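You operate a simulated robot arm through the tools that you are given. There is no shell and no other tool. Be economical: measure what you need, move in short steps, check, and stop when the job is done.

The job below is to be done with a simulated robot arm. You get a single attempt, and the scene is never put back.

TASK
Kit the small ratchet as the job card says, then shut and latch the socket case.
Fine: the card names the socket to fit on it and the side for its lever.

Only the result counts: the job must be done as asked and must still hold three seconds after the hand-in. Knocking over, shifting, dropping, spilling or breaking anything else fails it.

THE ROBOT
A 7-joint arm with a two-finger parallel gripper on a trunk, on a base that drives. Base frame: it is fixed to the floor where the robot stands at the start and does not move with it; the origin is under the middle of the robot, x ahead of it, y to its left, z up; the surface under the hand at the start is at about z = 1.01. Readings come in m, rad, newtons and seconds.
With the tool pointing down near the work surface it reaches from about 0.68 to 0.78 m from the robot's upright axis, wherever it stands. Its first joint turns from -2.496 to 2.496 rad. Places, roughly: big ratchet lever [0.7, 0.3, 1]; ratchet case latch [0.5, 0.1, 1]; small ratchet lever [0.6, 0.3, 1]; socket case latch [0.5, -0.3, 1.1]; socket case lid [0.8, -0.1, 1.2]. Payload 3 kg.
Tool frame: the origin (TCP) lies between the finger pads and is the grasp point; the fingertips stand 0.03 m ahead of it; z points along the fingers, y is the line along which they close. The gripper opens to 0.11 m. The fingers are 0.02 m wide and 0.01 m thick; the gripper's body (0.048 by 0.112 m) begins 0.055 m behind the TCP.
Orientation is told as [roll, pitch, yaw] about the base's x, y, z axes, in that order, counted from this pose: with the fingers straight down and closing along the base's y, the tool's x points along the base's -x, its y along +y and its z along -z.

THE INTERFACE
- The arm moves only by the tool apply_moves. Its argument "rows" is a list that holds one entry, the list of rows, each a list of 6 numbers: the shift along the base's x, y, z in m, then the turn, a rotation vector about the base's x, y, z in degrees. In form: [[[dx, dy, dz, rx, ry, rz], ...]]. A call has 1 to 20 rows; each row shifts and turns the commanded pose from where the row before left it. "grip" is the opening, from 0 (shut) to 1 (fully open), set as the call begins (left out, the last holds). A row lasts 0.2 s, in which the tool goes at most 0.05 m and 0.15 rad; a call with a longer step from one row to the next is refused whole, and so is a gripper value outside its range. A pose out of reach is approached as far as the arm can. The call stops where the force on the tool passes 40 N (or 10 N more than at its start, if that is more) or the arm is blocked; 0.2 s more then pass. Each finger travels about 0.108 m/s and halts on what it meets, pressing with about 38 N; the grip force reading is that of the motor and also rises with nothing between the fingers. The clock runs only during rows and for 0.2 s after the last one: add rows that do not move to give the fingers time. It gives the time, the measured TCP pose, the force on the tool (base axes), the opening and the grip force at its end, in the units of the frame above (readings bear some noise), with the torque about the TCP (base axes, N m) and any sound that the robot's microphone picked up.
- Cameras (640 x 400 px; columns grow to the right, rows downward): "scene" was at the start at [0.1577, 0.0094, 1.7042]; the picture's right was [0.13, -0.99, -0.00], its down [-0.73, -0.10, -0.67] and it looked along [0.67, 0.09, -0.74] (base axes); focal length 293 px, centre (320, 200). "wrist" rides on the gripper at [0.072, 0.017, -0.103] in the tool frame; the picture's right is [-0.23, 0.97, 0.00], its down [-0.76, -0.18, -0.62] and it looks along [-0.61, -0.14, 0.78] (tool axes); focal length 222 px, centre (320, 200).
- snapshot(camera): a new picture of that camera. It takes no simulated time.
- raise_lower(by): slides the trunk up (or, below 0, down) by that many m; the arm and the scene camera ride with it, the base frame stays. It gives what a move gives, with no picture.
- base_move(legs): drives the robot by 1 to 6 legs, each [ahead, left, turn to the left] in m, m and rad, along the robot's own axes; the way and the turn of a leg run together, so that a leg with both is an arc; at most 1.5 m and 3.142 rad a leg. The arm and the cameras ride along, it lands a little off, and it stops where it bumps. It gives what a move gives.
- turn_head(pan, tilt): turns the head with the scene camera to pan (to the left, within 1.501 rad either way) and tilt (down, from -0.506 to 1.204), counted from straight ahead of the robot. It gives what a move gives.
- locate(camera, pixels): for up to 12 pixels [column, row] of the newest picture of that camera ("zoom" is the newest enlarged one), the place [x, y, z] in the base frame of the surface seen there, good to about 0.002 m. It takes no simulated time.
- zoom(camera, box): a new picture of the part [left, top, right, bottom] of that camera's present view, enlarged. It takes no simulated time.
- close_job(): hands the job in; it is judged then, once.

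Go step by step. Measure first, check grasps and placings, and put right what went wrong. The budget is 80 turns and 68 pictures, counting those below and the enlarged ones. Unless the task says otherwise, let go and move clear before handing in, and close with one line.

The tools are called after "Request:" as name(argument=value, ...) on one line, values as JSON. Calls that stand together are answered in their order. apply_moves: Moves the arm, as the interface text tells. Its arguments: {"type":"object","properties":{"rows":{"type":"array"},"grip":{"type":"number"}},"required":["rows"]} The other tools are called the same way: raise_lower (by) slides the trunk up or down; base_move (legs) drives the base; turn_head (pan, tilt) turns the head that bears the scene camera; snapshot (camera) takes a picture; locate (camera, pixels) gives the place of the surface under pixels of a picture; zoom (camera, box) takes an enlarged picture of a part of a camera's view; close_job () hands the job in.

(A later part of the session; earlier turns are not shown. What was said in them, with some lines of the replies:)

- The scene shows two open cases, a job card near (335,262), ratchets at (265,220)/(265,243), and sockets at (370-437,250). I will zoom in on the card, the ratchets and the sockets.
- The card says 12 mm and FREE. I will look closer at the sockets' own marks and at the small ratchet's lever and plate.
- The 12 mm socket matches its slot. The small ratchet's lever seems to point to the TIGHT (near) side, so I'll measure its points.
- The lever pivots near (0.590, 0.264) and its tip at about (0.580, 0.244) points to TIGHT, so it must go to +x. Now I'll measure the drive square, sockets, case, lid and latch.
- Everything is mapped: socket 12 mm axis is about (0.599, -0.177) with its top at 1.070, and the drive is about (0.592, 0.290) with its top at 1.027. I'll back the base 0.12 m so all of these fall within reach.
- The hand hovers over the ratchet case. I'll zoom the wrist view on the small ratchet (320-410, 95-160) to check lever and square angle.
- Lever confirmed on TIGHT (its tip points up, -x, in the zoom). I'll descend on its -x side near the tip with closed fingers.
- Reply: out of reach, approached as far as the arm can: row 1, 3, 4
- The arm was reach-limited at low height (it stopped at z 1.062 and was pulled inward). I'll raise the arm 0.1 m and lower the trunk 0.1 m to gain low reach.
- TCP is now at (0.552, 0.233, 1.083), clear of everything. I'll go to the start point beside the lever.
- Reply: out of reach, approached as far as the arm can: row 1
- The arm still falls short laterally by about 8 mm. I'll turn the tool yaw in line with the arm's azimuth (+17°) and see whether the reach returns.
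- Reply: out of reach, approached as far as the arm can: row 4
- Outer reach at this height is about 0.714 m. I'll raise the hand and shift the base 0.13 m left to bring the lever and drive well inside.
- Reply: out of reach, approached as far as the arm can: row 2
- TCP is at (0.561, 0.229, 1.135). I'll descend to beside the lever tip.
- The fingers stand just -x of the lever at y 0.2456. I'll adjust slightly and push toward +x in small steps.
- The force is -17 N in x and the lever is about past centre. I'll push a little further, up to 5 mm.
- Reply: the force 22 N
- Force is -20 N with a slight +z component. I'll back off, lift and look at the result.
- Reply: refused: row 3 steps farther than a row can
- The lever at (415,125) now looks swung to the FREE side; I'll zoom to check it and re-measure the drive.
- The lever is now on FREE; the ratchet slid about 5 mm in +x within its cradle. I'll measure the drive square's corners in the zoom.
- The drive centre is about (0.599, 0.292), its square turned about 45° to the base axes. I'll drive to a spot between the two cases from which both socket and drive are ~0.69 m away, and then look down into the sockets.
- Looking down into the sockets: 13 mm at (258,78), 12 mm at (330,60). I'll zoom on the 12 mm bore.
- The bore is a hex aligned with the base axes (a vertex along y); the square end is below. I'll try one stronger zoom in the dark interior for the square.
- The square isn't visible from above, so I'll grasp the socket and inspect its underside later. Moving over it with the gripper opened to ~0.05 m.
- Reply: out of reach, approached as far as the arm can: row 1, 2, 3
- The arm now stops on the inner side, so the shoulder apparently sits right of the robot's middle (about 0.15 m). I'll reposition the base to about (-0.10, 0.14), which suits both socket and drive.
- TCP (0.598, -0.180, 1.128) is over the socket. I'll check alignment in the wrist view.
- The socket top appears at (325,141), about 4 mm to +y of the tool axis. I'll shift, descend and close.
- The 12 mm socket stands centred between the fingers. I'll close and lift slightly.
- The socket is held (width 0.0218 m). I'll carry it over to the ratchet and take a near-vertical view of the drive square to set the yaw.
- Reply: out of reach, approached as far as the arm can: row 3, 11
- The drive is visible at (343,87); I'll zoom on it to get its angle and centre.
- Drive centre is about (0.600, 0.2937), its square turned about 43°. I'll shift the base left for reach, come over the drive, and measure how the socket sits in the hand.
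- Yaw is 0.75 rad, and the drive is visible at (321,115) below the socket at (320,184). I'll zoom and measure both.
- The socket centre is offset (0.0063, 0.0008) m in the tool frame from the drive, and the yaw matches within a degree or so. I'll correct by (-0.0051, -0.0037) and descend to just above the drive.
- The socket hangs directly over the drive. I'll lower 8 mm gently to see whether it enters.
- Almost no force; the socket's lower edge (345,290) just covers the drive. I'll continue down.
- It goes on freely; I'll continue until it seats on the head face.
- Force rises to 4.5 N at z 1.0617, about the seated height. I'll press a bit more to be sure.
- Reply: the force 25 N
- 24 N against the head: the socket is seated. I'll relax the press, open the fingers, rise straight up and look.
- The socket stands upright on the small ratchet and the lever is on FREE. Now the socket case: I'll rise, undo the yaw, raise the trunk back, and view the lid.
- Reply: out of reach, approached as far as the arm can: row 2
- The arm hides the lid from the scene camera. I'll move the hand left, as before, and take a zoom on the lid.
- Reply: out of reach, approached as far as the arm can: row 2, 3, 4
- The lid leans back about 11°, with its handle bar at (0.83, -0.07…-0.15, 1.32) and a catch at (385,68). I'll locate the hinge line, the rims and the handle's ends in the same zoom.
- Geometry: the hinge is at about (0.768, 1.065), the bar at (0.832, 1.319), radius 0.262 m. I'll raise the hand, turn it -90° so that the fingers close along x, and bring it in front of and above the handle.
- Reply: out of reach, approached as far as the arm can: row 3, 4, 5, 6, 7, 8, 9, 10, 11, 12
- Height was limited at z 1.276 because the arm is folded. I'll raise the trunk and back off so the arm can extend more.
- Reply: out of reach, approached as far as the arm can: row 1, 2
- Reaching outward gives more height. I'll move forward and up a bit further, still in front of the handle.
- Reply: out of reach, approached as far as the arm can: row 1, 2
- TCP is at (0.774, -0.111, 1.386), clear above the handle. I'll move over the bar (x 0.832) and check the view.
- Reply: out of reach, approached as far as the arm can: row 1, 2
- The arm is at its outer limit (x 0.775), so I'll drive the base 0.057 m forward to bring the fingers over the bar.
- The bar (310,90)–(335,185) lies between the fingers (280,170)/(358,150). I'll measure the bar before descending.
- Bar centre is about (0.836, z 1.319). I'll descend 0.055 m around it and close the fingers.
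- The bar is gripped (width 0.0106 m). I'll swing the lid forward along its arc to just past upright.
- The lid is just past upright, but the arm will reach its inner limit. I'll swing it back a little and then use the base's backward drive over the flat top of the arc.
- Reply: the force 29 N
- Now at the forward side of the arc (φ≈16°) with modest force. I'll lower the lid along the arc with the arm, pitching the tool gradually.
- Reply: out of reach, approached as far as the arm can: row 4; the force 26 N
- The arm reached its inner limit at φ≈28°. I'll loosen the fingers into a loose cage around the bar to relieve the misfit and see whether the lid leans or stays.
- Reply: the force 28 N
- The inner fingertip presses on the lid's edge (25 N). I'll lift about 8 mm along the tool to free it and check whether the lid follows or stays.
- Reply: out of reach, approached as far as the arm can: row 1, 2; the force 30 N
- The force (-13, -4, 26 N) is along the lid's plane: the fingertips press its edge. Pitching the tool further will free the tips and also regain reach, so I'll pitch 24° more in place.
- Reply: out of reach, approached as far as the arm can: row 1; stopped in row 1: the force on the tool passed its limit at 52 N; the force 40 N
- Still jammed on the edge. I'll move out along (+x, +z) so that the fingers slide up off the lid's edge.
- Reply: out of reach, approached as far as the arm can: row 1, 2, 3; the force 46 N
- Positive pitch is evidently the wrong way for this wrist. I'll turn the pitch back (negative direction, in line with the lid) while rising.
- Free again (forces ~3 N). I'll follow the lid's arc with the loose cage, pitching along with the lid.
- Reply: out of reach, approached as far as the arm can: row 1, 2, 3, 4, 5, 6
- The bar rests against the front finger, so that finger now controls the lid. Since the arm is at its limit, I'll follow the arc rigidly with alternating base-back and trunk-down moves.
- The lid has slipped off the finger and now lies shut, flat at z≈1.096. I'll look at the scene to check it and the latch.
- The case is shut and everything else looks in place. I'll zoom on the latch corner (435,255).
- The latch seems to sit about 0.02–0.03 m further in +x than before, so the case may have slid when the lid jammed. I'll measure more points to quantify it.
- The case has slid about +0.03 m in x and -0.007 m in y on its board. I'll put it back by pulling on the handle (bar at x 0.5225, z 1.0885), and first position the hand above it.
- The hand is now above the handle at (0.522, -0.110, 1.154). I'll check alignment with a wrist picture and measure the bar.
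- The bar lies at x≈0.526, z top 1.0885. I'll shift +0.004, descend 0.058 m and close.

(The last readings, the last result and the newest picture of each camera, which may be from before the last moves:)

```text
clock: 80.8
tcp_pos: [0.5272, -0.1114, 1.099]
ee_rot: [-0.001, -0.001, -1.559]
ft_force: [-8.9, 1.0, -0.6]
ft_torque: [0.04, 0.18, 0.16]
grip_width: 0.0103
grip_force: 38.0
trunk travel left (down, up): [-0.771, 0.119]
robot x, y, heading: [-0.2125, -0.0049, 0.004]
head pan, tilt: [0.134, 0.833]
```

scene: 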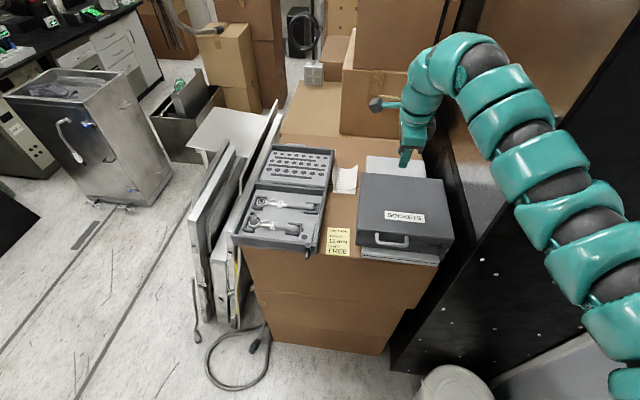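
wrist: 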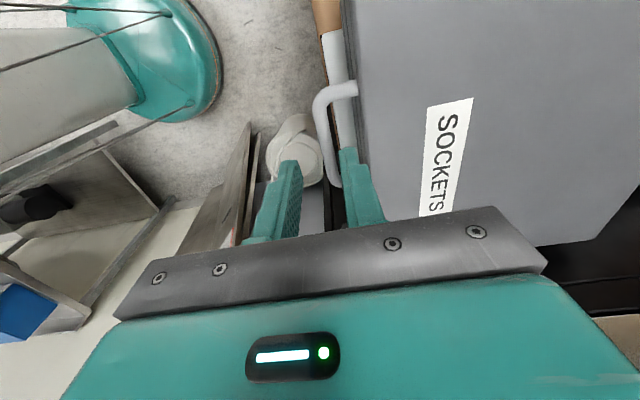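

The handle is gripped. I'll pull the case back by 0.029 m in -x and 0.006 m in +y with the base.

Request:
base_move(legs=[[-0.029, 0.006, 0]])

Request:
zoom(camera="scene", box=[340, 160, 480, 262])

```text
clock: 81.7
tcp_pos: [0.5, -0.106, 1.0966]
ee_rot: [0.003, -0.003, -1.558]
ft_force: [0.7, 2.1, -1.0]
ft_torque: [0.41, -0.16, -0.13]
grip_width: 0.0106
grip_force: 38.4
trunk travel left (down, up): [-0.771, 0.119]
robot x, y, heading: [-0.2372, 0.0054, 0.004]
head pan, tilt: [0.134, 0.833]
```

```text
3.92 times, centred on (410, 211) of scene
```

zoom: 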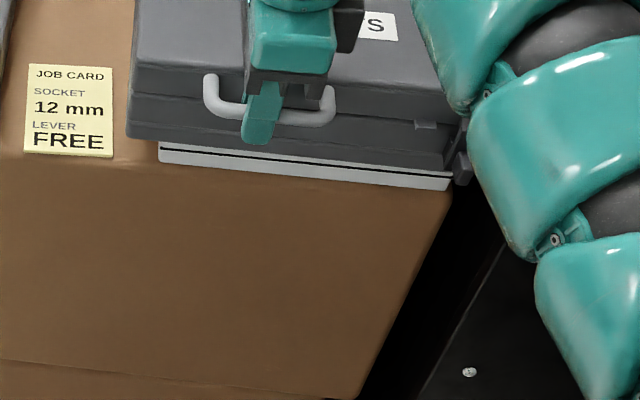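

The case moved with the handle. I'll measure the latch and front again.

Request:
locate(camera="zoom", pixels=[[457, 130], [460, 155], [462, 172], [455, 165], [425, 125], [200, 135], [400, 150], [300, 165], [220, 110], [300, 118], [140, 110], [463, 180]])

```text
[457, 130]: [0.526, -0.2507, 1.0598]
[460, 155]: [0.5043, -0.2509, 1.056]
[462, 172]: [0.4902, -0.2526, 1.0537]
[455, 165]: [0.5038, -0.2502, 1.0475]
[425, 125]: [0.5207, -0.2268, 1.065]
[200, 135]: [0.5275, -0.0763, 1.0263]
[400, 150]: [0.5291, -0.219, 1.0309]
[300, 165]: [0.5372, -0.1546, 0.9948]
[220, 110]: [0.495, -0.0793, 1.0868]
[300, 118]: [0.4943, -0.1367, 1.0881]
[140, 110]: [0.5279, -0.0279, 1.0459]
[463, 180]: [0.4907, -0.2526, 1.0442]
```

The knob is at (0.490, -0.2526), within about 2 mm of its original place. I'll release the handle, rise, move left and take a close look at the latch.

Request:
apply_moves(rows=[[[0, 0, 0, 0, 0, 0], [0, 0, 0, 0, 0, 0], [0, 0, 0.03, 0, 0, 0], [0, 0, 0.04, 0, 0, 0], [0, 0.04, 0.03, 0, 0, 0], [0, 0.045, 0, 0, 0, 0], [0, 0.045, 0, 0, 0, 0], [0, 0.045, 0, 0, 0, 0], [0, 0, 0, 0, 0, 0]]], grip=0.26)

Request:
zoom(camera="scene", box=[432, 180, 472, 212])

Request:
locate(camera="zoom", pixels=[[160, 120], [250, 120], [320, 120], [320, 180], [320, 220], [380, 180], [380, 240], [300, 260], [400, 120], [340, 280], [250, 200], [420, 200]])

```text
clock: 83.7
tcp_pos: [0.5013, 0.0685, 1.196]
ee_rot: [0.0, 0.001, -1.561]
ft_force: [1.0, 0.0, 0.7]
ft_torque: [0.0, 0.01, 0.01]
grip_width: 0.0287
grip_force: 0.1
trunk travel left (down, up): [-0.771, 0.119]
robot x, y, heading: [-0.2383, 0.0002, 0.004]
head pan, tilt: [0.134, 0.833]
```

```text
12.50 times, centred on (452, 196) of scene
```

zoom: 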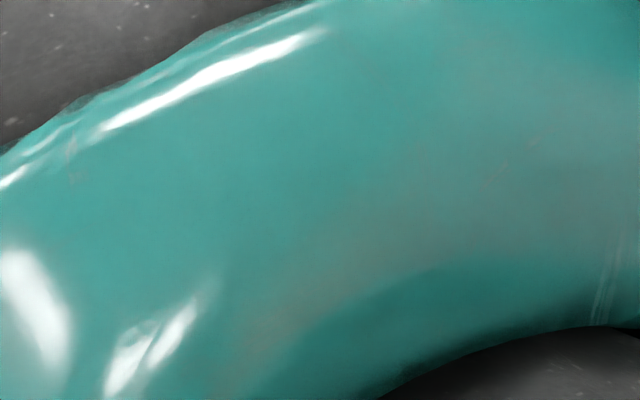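

```text
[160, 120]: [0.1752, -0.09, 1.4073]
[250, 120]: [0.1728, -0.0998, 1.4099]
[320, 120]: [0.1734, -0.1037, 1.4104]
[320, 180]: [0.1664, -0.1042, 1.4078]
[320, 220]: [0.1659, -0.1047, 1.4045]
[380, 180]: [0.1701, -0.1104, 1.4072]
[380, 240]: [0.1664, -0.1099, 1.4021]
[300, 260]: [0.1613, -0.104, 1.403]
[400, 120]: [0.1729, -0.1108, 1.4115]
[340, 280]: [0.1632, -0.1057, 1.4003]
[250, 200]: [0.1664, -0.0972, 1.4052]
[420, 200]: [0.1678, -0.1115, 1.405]
```

The arm blocks the scene view. I'll use the wrist camera instead: back the base 0.08 m and bring the hand to the front-left of the latch.

Request:
base_move(legs=[[-0.08, 0, 0]])

Request:
apply_moves(rows=[[[0, -0.045, 0, 0, 0, 0], [0, -0.045, 0, 0, 0, 0], [0, -0.045, 0, 0, 0, 0], [0, -0.045, 0, 0, 0, 0], [0, -0.045, -0.01, 0, 0, 0], [0, -0.045, -0.01, 0, 0, 0], [0, -0.04, -0.02, 0, 0, 0], [0, 0, -0.02, 0, 0, 0], [0, 0, 0, 0, 0, 0]]], grip=0)

Request:
zoom(camera="wrist", box=[340, 60, 500, 215])

```text
clock: 84.7
tcp_pos: [0.4194, 0.0687, 1.1975]
ee_rot: [0.002, -0.002, -1.559]
ft_force: [-0.2, 1.7, 0.4]
ft_torque: [0.0, -0.03, -0.01]
grip_width: 0.0287
grip_force: 0.1
trunk travel left (down, up): [-0.771, 0.119]
robot x, y, heading: [-0.3182, 0.0023, 0.002]
head pan, tilt: [0.134, 0.833]
```

```text
clock: 86.7
tcp_pos: [0.4212, -0.2401, 1.135]
ee_rot: [0.001, -0.002, -1.559]
ft_force: [0.4, -0.1, 0.3]
ft_torque: [-0.02, -0.01, 0.01]
grip_width: 0.0
grip_force: 37.5
trunk travel left (down, up): [-0.771, 0.119]
robot x, y, heading: [-0.3146, 0.0045, 0.007]
head pan, tilt: [0.134, 0.833]
```

```text
2.58 times, centred on (420, 138) of wrist
```

zoom: 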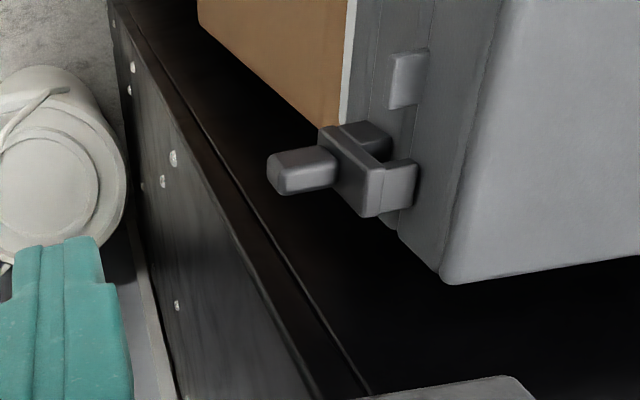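

Now the latch is visible: knob (300,170), arm (355,165), pivot block (365,135), hook (400,185), lid tab (408,80). I'll locate these.

Request:
locate(camera="zoom", pixels=[[300, 160], [290, 185], [330, 150], [345, 165], [365, 190], [370, 130], [398, 175], [375, 205], [408, 65], [400, 100], [390, 145], [325, 135]])

Request:
zoom(camera="wrist", box=[398, 100, 454, 150])

```text
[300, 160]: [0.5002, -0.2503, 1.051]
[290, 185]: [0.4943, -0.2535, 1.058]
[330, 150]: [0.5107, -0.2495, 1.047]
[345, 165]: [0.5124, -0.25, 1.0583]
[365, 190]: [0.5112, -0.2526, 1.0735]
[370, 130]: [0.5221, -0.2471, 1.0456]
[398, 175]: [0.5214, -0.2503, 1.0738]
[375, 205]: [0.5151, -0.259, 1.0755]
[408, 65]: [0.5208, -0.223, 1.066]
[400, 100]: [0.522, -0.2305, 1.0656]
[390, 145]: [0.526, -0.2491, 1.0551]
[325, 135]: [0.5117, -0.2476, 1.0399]
```

```text
8.00 times, centred on (426, 125) of wrist
```

zoom: 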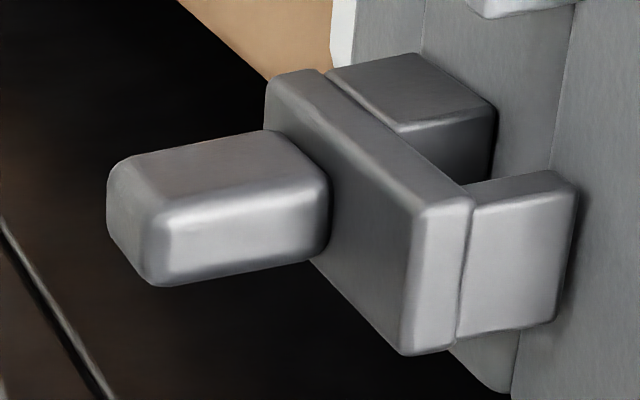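

The latch looks like a sliding hook (top z≈1.075) that must go +y over the lid tab (y≈-0.227, top z 1.066), pushed by the knob (x 0.49–0.51, y -0.262…-0.249). I'll check where the black rack beside it is.

Request:
locate(camera="zoom", pixels=[[30, 100], [60, 300], [150, 330], [300, 330], [400, 380], [450, 300], [510, 260], [545, 180], [500, 190], [500, 140], [350, 110], [440, 140]])

```text
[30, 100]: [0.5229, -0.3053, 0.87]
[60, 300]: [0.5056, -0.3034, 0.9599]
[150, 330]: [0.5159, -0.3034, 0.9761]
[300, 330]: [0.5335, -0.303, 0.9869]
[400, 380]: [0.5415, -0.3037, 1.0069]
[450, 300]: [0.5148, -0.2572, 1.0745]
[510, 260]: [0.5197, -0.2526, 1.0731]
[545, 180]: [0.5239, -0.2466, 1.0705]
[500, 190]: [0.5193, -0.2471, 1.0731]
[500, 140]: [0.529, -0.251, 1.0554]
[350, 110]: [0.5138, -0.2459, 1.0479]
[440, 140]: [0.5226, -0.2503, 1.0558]
```

The rack's face is at y≈-0.304. I'll tilt the tool 15° (body leaning to +y), come to TCP y≈-0.276 and drive forward so the fingers stand at x≈0.497, above and outside the knob.

Request:
apply_moves(rows=[[[0, -0.012, 0, -5, 0, 0], [0, -0.012, 0, -5, 0, 0], [0, -0.012, 0, -5, 0, 0], [0, 0, 0, 0, 0, 0], [0, 0, 0, 0, 0, 0]]], grip=0)

Request:
base_move(legs=[[0.076, 0, -0.005]])

```text
clock: 87.9
tcp_pos: [0.421, -0.2769, 1.138]
ee_rot: [-0.002, -0.265, -1.555]
ft_force: [-0.9, 0.1, 0.0]
ft_torque: [0.0, 0.01, -0.03]
grip_width: 0.0
grip_force: 38.1
trunk travel left (down, up): [-0.771, 0.119]
robot x, y, heading: [-0.3185, 0.0023, -0.0]
head pan, tilt: [0.134, 0.833]
```

```text
clock: 88.9
tcp_pos: [0.4692, -0.2789, 1.1362]
ee_rot: [-0.019, -0.267, -1.573]
ft_force: [1.1, 0.4, -0.1]
ft_torque: [0.02, 0.01, -0.04]
grip_width: 0.0
grip_force: 37.9
trunk travel left (down, up): [-0.771, 0.119]
robot x, y, heading: [-0.2601, 0.0085, 0.003]
head pan, tilt: [0.134, 0.833]
stopped in leg 1: the force on the tool passed its limit at 173 N (the readings are from after the stop); the commanded pose is now the measured one
```

The base move bumped (173 N) at x 0.469; probably part of the arm met the rack. I'll back off and look at the scene.

Request:
base_move(legs=[[-0.04, 0.0, 0]])

Request:
snapshot(camera="scene")

Request:
locate(camera="scene", pixels=[[440, 230], [480, 260], [520, 200], [560, 160], [600, 220], [500, 330], [560, 300], [420, 180], [450, 150], [600, 120], [540, 120], [470, 200]])

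```text
clock: 89.8
tcp_pos: [0.427, -0.2792, 1.1375]
ee_rot: [-0.018, -0.268, -1.573]
ft_force: [-0.1, 0.2, -0.3]
ft_torque: [0.01, 0.01, 0.0]
grip_width: 0.0
grip_force: 38.1
trunk travel left (down, up): [-0.771, 0.119]
robot x, y, heading: [-0.3014, 0.0068, -0.001]
head pan, tilt: [0.134, 0.833]
```

```text
3 pictures are left
```

scene: 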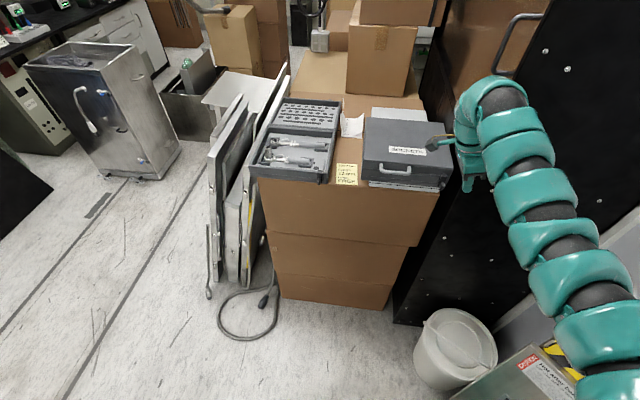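

```text
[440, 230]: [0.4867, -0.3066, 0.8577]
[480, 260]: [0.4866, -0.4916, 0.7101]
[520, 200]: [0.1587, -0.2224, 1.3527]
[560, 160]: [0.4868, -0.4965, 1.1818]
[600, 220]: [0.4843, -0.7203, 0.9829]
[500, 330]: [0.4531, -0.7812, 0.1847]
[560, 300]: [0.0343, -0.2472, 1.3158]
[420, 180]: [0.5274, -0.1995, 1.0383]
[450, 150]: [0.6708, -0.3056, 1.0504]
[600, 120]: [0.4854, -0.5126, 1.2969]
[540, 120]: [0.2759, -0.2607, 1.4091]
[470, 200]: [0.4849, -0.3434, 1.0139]
```

The rack's front is at x≈0.4865 (y < -0.305), and my forearm, coming from the right, hit it; nothing appears displaced. I'll move the base left and forward so the arm reaches over from the left.

Request:
apply_moves(rows=[[[0, 0.01, 0.03, 0, 0, 0], [0, 0.01, 0.03, 0, 0, 0], [0, 0, 0, 0, 0, 0]]])

Request:
base_move(legs=[[0, 0.17, 0], [0.13, 0, 0]])

Request:
apply_moves(rows=[[[-0.02, -0.03, 0, 0, 0, 0], [-0.02, -0.03, 0, 0, 0, 0], [-0.015, -0.03, 0, 0, 0, 0], [-0.005, -0.03, 0, 0, 0, 0], [0, -0.03, 0, 0, 0, 0], [0, 0, 0, 0, 0, 0], [0, 0, 0, 0, 0, 0]]])

```text
clock: 90.6
tcp_pos: [0.4278, -0.2597, 1.1969]
ee_rot: [-0.02, -0.268, -1.571]
ft_force: [-0.2, -0.3, 0.8]
ft_torque: [-0.03, 0.0, -0.01]
grip_width: 0.0002
grip_force: 37.7
trunk travel left (down, up): [-0.771, 0.119]
robot x, y, heading: [-0.3038, 0.0028, 0.005]
head pan, tilt: [0.134, 0.833]
```

```text
clock: 92.9
tcp_pos: [0.5558, -0.0914, 1.1953]
ee_rot: [-0.022, -0.267, -1.575]
ft_force: [0.4, 0.6, 0.7]
ft_torque: [-0.01, 0.01, -0.02]
grip_width: 0.0
grip_force: 38.1
trunk travel left (down, up): [-0.771, 0.119]
robot x, y, heading: [-0.1769, 0.1718, -0.004]
head pan, tilt: [0.134, 0.833]
```

```text
clock: 94.5
tcp_pos: [0.5084, -0.2332, 1.2011]
ee_rot: [-0.019, -0.267, -1.574]
ft_force: [-0.4, -0.4, -0.5]
ft_torque: [0.0, 0.02, 0.02]
grip_width: 0.0001
grip_force: 38.0
out of reach, approached as far as the arm can: row 3
trunk travel left (down, up): [-0.771, 0.119]
robot x, y, heading: [-0.1767, 0.1757, -0.003]
head pan, tilt: [0.134, 0.833]
```

No contact; TCP at (0.508, -0.233, 1.201). I'll continue to y -0.276 and x 0.497, then start descending.

Request:
apply_moves(rows=[[[0, -0.02, 0, 0, 0, 0], [-0.005, -0.021, 0, 0, 0, 0], [-0.004, 0, -0.02, 0, 0, 0], [0, 0, -0.03, 0, 0, 0], [0, 0, 0, 0, 0, 0], [0, 0, 0, 0, 0, 0]]])

```text
clock: 95.9
tcp_pos: [0.4982, -0.2726, 1.1502]
ee_rot: [-0.02, -0.266, -1.571]
ft_force: [-1.6, 7.3, -4.2]
ft_torque: [-0.38, -0.07, -0.02]
grip_width: 0.0001
grip_force: 38.0
trunk travel left (down, up): [-0.771, 0.119]
robot x, y, heading: [-0.1755, 0.1773, -0.003]
head pan, tilt: [0.134, 0.833]
```

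A +7 N lateral force shows the gripper body brushing something on the rack side. I'll back off 8 mm and tilt the tool to 30° to gain clearance.

Request:
apply_moves(rows=[[[0, 0.008, 0, 0, 0, 0], [0, 0, 0, -5, 0, 0], [0, 0, 0, -5, 0, 0], [0, 0, 0, -5, 0, 0], [0, -0.003, 0, 0, 0, 0], [0, -0.003, 0, 0, 0, 0], [0, 0, 0, 0, 0, 0]]])

```text
clock: 96.7
tcp_pos: [0.5096, -0.2804, 1.1408]
ee_rot: [-0.027, -0.399, -1.549]
ft_force: [6.0, 13.3, -0.2]
ft_torque: [0.36, -0.17, 0.01]
grip_width: 0.0
grip_force: 37.4
out of reach, approached as far as the arm can: row 2
trunk travel left (down, up): [-0.771, 0.119]
robot x, y, heading: [-0.1724, 0.1799, -0.0]
head pan, tilt: [0.134, 0.833]
stopped in row 3: the force on the tool passed its limit at 57 N (the readings are from after the stop); the commanded pose is now the measured one
```

Tilting that way isn't reachable beside the rack. Instead I'll retreat and come at the knob from the front, in front of the rack, with the tool pitched about 55° forward and the fingers straddling the knob along y.

Request:
apply_moves(rows=[[[0, 0.012, 0.01, 0, 0, 0], [0, 0.012, 0.015, 0, 0, 0], [0, 0.012, 0.02, 0, 0, 0], [-0.01, 0.012, 0.02, 0, 0, 0], [0, 0, 0, 7.6, 0, 0], [0, 0, 0, 7.6, 0, 0], [0, 0, 0, 7.6, 0, 0], [0, 0, 0, 0, 0, 0]]])

Request:
base_move(legs=[[-0.25, 0, 0], [0, -0.1, 0]])

Request:
apply_moves(rows=[[[0, 0.007, 0, 0, 0, 8.07], [0, 0.007, 0, 0, 0, 8.07], [0, 0.007, 0, 0, 0, 8.07], [0, 0.007, 0, 0, 0, 8.07], [0, 0.007, 0, 0, 0, 8.07], [0, 0.007, 0, 0, 0, 8.07], [0, 0.007, 0, 0, 0, 8.07], [0, 0.007, 0, 0, 0, 8.07], [0, 0.007, 0, 0, 0, 8.07], [0, 0.007, 0, 0, 0, 8.07], [0, 0.005, 0, 0, 0, 8.07], [0, 0, 0, 0, 0, 0]]], grip=0.33)

Request:
apply_moves(rows=[[[0.016, 0, -0.01, 0, -5.5, 0], [0.016, 0, -0.01, 0, -5.5, 0], [0.016, 0, -0.01, 0, -5.5, 0], [0.016, 0, -0.01, 0, -5.5, 0], [0.016, 0, -0.01, 0, -5.5, 0], [0.016, 0, -0.01, 0, -5.5, 0], [0.016, 0, -0.01, 0, -5.5, 0], [0.016, 0, -0.01, 0, -5.5, 0], [0.016, 0, -0.01, 0, -5.5, 0], [0.016, 0, -0.01, 0, -5.5, 0], [0, 0, 0, 0, 0, 0], [0, 0, 0, 0, 0, 0]]])

```text
clock: 98.5
tcp_pos: [0.5114, -0.2315, 1.2088]
ee_rot: [-0.022, -0.004, -1.551]
ft_force: [-0.1, 0.0, 0.6]
ft_torque: [-0.01, 0.01, 0.01]
grip_width: 0.0001
grip_force: 38.0
out of reach, approached as far as the arm can: row 2, 4
trunk travel left (down, up): [-0.771, 0.119]
robot x, y, heading: [-0.1736, 0.179, 0.001]
head pan, tilt: [0.134, 0.833]
```

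```text
clock: 101.1
tcp_pos: [0.257, -0.34, 1.2068]
ee_rot: [-0.024, -0.004, -1.555]
ft_force: [0.4, -1.0, -0.8]
ft_torque: [0.04, 0.0, 0.01]
grip_width: 0.0002
grip_force: 37.6
trunk travel left (down, up): [-0.771, 0.119]
robot x, y, heading: [-0.4258, 0.07, -0.001]
head pan, tilt: [0.134, 0.833]
```

```text
clock: 103.7
tcp_pos: [0.2582, -0.2633, 1.2074]
ee_rot: [-0.022, -0.004, -0.006]
ft_force: [0.4, 0.8, -0.3]
ft_torque: [-0.02, 0.01, 0.03]
grip_width: 0.0365
grip_force: 0.1
trunk travel left (down, up): [-0.771, 0.119]
robot x, y, heading: [-0.4266, 0.0737, 0.003]
head pan, tilt: [0.134, 0.833]
```

```text
clock: 106.3
tcp_pos: [0.4132, -0.288, 1.1036]
ee_rot: [-0.013, -0.965, -0.009]
ft_force: [-0.5, 0.6, -0.1]
ft_torque: [-0.01, 0.0, 0.01]
grip_width: 0.0362
grip_force: 0.0
out of reach, approached as far as the arm can: row 2
trunk travel left (down, up): [-0.771, 0.119]
robot x, y, heading: [-0.4247, 0.0736, 0.002]
head pan, tilt: [0.134, 0.833]
5 turns are left
```

The pitched pose is reached: (0.413, -0.288, 1.104), pitch -55°. I'll align to the knob (y -0.256, z 1.061), go forward, close on it and take a picture.

Request:
apply_moves(rows=[[[0, 0.016, -0.014, 0, 0, 0], [0, 0.016, -0.014, 0, 0, 0], [0, 0, -0.014, 0, 0, 0], [0, 0, 0, 0, 0, 0], [0, 0, 0, 0, 0, 0]]])

Request:
base_move(legs=[[0.05, 0, 0]])

Request:
apply_moves(rows=[[[0.008, 0, 0, 0, 0, 0], [0.008, 0, 0, 0, 0, 0], [0.008, 0, 0, 0, 0, 0], [0, 0, 0, 0, 0, 0]]])

Request:
apply_moves(rows=[[[0, 0, 0, 0, 0, 0], [0, 0, 0, 0, 0, 0], [0, 0, 0, 0, 0, 0]]], grip=0)

Request:
snapshot(camera="wrist")

```text
clock: 107.5
tcp_pos: [0.4136, -0.2563, 1.0592]
ee_rot: [-0.014, -0.963, -0.01]
ft_force: [0.6, 0.0, 0.3]
ft_torque: [-0.01, 0.03, -0.03]
grip_width: 0.0362
grip_force: 0.1
trunk travel left (down, up): [-0.771, 0.119]
robot x, y, heading: [-0.4244, 0.0755, -0.0]
head pan, tilt: [0.134, 0.833]
```

```text
clock: 108.4
tcp_pos: [0.466, -0.2568, 1.0582]
ee_rot: [-0.014, -0.961, -0.012]
ft_force: [0.4, 0.1, -1.2]
ft_torque: [-0.01, -0.01, 0.01]
grip_width: 0.0362
grip_force: 0.1
trunk travel left (down, up): [-0.771, 0.119]
robot x, y, heading: [-0.3793, 0.075, -0.0]
head pan, tilt: [0.134, 0.833]
```

```text
clock: 109.4
tcp_pos: [0.489, -0.2557, 1.0605]
ee_rot: [-0.014, -0.963, -0.009]
ft_force: [-0.6, 0.6, 0.3]
ft_torque: [0.01, -0.01, 0.02]
grip_width: 0.0361
grip_force: 0.2
trunk travel left (down, up): [-0.771, 0.119]
robot x, y, heading: [-0.372, 0.0721, 0.003]
head pan, tilt: [0.134, 0.833]
```

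```text
clock: 110.2
tcp_pos: [0.4889, -0.256, 1.0597]
ee_rot: [-0.014, -0.963, -0.011]
ft_force: [-0.6, 5.1, -0.3]
ft_torque: [0.39, -0.04, 0.2]
grip_width: 0.0142
grip_force: 37.6
trunk travel left (down, up): [-0.771, 0.119]
robot x, y, heading: [-0.3765, 0.0744, -0.003]
head pan, tilt: [0.134, 0.833]
```

```text
2 pictures are left
4 turns are left
```

wrist: 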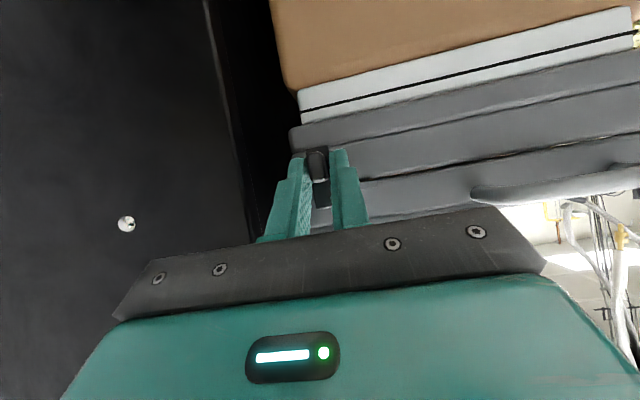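

The knob is pinched (width 0.0142 m). I'll slide it toward +y in small steps, up to 0.03 m.

Request:
apply_moves(rows=[[[0, 0.003, 0, 0, 0, 0], [0, 0.003, 0, 0, 0, 0], [0, 0.003, 0, 0, 0, 0], [0, 0.003, 0, 0, 0, 0], [0, 0, 0, 0, 0, 0]]])

Request:
apply_moves(rows=[[[0, 0.003, 0, 0, 0, 0], [0, 0.003, 0, 0, 0, 0], [0, 0.003, 0, 0, 0, 0], [0, 0.003, 0, 0, 0, 0], [0, 0.003, 0, 0, 0, 0], [0, 0.003, 0, 0, 0, 0], [0, 0, 0, 0, 0, 0]]])

Request:
zoom(camera="wrist", box=[240, 110, 440, 235])

Request:
locate(camera="zoom", pixels=[[250, 130], [255, 190], [260, 250], [265, 280], [230, 200], [290, 200], [350, 250], [200, 250], [400, 200], [255, 310]])

```text
clock: 111.4
tcp_pos: [0.4889, -0.2444, 1.0607]
ee_rot: [-0.015, -0.964, -0.011]
ft_force: [4.5, -1.1, 1.9]
ft_torque: [0.3, -0.1, 0.06]
grip_width: 0.014
grip_force: 38.4
trunk travel left (down, up): [-0.771, 0.119]
robot x, y, heading: [-0.3774, 0.0785, 0.001]
head pan, tilt: [0.134, 0.833]
```

```text
clock: 113.0
tcp_pos: [0.4881, -0.2263, 1.0615]
ee_rot: [-0.015, -0.964, -0.011]
ft_force: [1.0, -0.3, 0.2]
ft_torque: [0.31, -0.11, 0.12]
grip_width: 0.0141
grip_force: 38.0
trunk travel left (down, up): [-0.771, 0.119]
robot x, y, heading: [-0.3747, 0.0713, -0.004]
head pan, tilt: [0.134, 0.833]
```

```text
3.20 times, centred on (340, 172) of wrist
```

zoom: 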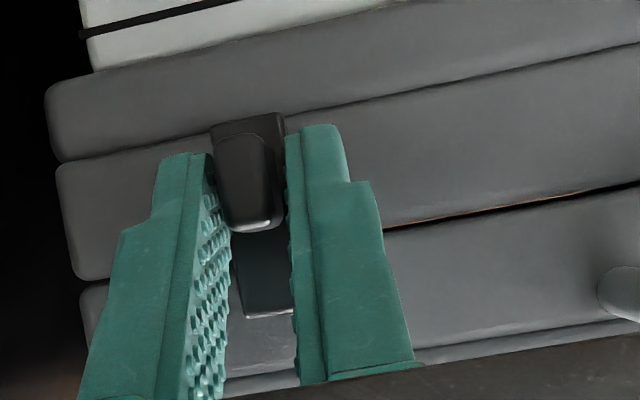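

```text
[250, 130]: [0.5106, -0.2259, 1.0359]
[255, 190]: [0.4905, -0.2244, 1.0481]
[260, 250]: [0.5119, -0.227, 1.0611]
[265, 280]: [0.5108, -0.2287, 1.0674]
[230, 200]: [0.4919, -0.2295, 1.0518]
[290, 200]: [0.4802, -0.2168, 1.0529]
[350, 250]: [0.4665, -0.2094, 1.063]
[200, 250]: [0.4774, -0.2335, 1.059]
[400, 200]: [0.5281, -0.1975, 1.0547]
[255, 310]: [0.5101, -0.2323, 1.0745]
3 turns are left
```

The latch slid freely: its knob and hook now sit at y≈-0.226, right over the lid tab. I'll nudge 3 mm more to feel for the end stop, then release, back straight out and check.

Request:
apply_moves(rows=[[[0, 0.0015, 0, 0, 0, 0], [0, 0.0015, 0, 0, 0, 0], [0, 0, 0, 0, 0, 0]]])

Request:
apply_moves(rows=[[[0, 0, 0, 0, 0, 0], [0, 0, 0, 0, 0, 0], [0, 0, 0, 0, 0, 0]]], grip=0.3)

Request:
base_move(legs=[[-0.15, 0, 0]])

Request:
zoom(camera="scene", box=[250, 60, 490, 210])

Request:
locate(camera="zoom", pixels=[[400, 150], [450, 180], [470, 180], [480, 185], [490, 190], [300, 200], [150, 180]])

```text
clock: 113.8
tcp_pos: [0.4874, -0.2257, 1.0602]
ee_rot: [-0.016, -0.965, -0.012]
ft_force: [4.6, -5.3, 2.3]
ft_torque: [0.26, -0.14, -0.06]
grip_width: 0.0141
grip_force: 37.9
trunk travel left (down, up): [-0.771, 0.119]
robot x, y, heading: [-0.3757, 0.0717, -0.003]
head pan, tilt: [0.134, 0.833]
```

```text
clock: 114.6
tcp_pos: [0.4886, -0.2225, 1.0599]
ee_rot: [-0.014, -0.962, -0.01]
ft_force: [-0.8, 0.7, 0.7]
ft_torque: [0.03, 0.0, 0.0]
grip_width: 0.0328
grip_force: 0.0
trunk travel left (down, up): [-0.771, 0.119]
robot x, y, heading: [-0.3757, 0.0743, 0.003]
head pan, tilt: [0.134, 0.833]
```

```text
clock: 116.0
tcp_pos: [0.3322, -0.2253, 1.0622]
ee_rot: [-0.017, -0.964, -0.012]
ft_force: [-0.2, -0.6, 0.1]
ft_torque: [0.0, 0.01, -0.01]
grip_width: 0.0327
grip_force: 0.1
trunk travel left (down, up): [-0.771, 0.119]
robot x, y, heading: [-0.5273, 0.0748, -0.004]
head pan, tilt: [0.134, 0.833]
```

```text
2.67 times, centred on (370, 135) of scene
```

zoom: 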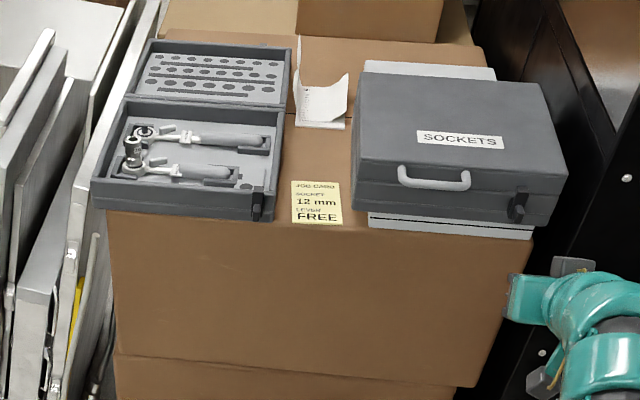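

```text
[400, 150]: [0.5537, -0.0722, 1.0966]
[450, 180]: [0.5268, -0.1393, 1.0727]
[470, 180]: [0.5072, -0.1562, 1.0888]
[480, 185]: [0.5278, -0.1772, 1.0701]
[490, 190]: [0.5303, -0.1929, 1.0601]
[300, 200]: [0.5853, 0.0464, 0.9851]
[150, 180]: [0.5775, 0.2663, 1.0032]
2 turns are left
```

The end stop was felt at -5 N, and the picture shows the lid shut, the latch over its tab at (517,207), and the small ratchet carrying its socket at (132,150). The hand is clear, so I'm handing in.

Request:
close_job()

```text
The job is handed in.
```

I fitted the 12 mm socket to the small ratchet, set its lever to FREE, and shut and latched the socket case. The case slid about 3 cm while I was closing the lid. I pulled it back to within about 2 mm of its original place. The arm also bumped the black rack once, with no visible effect.
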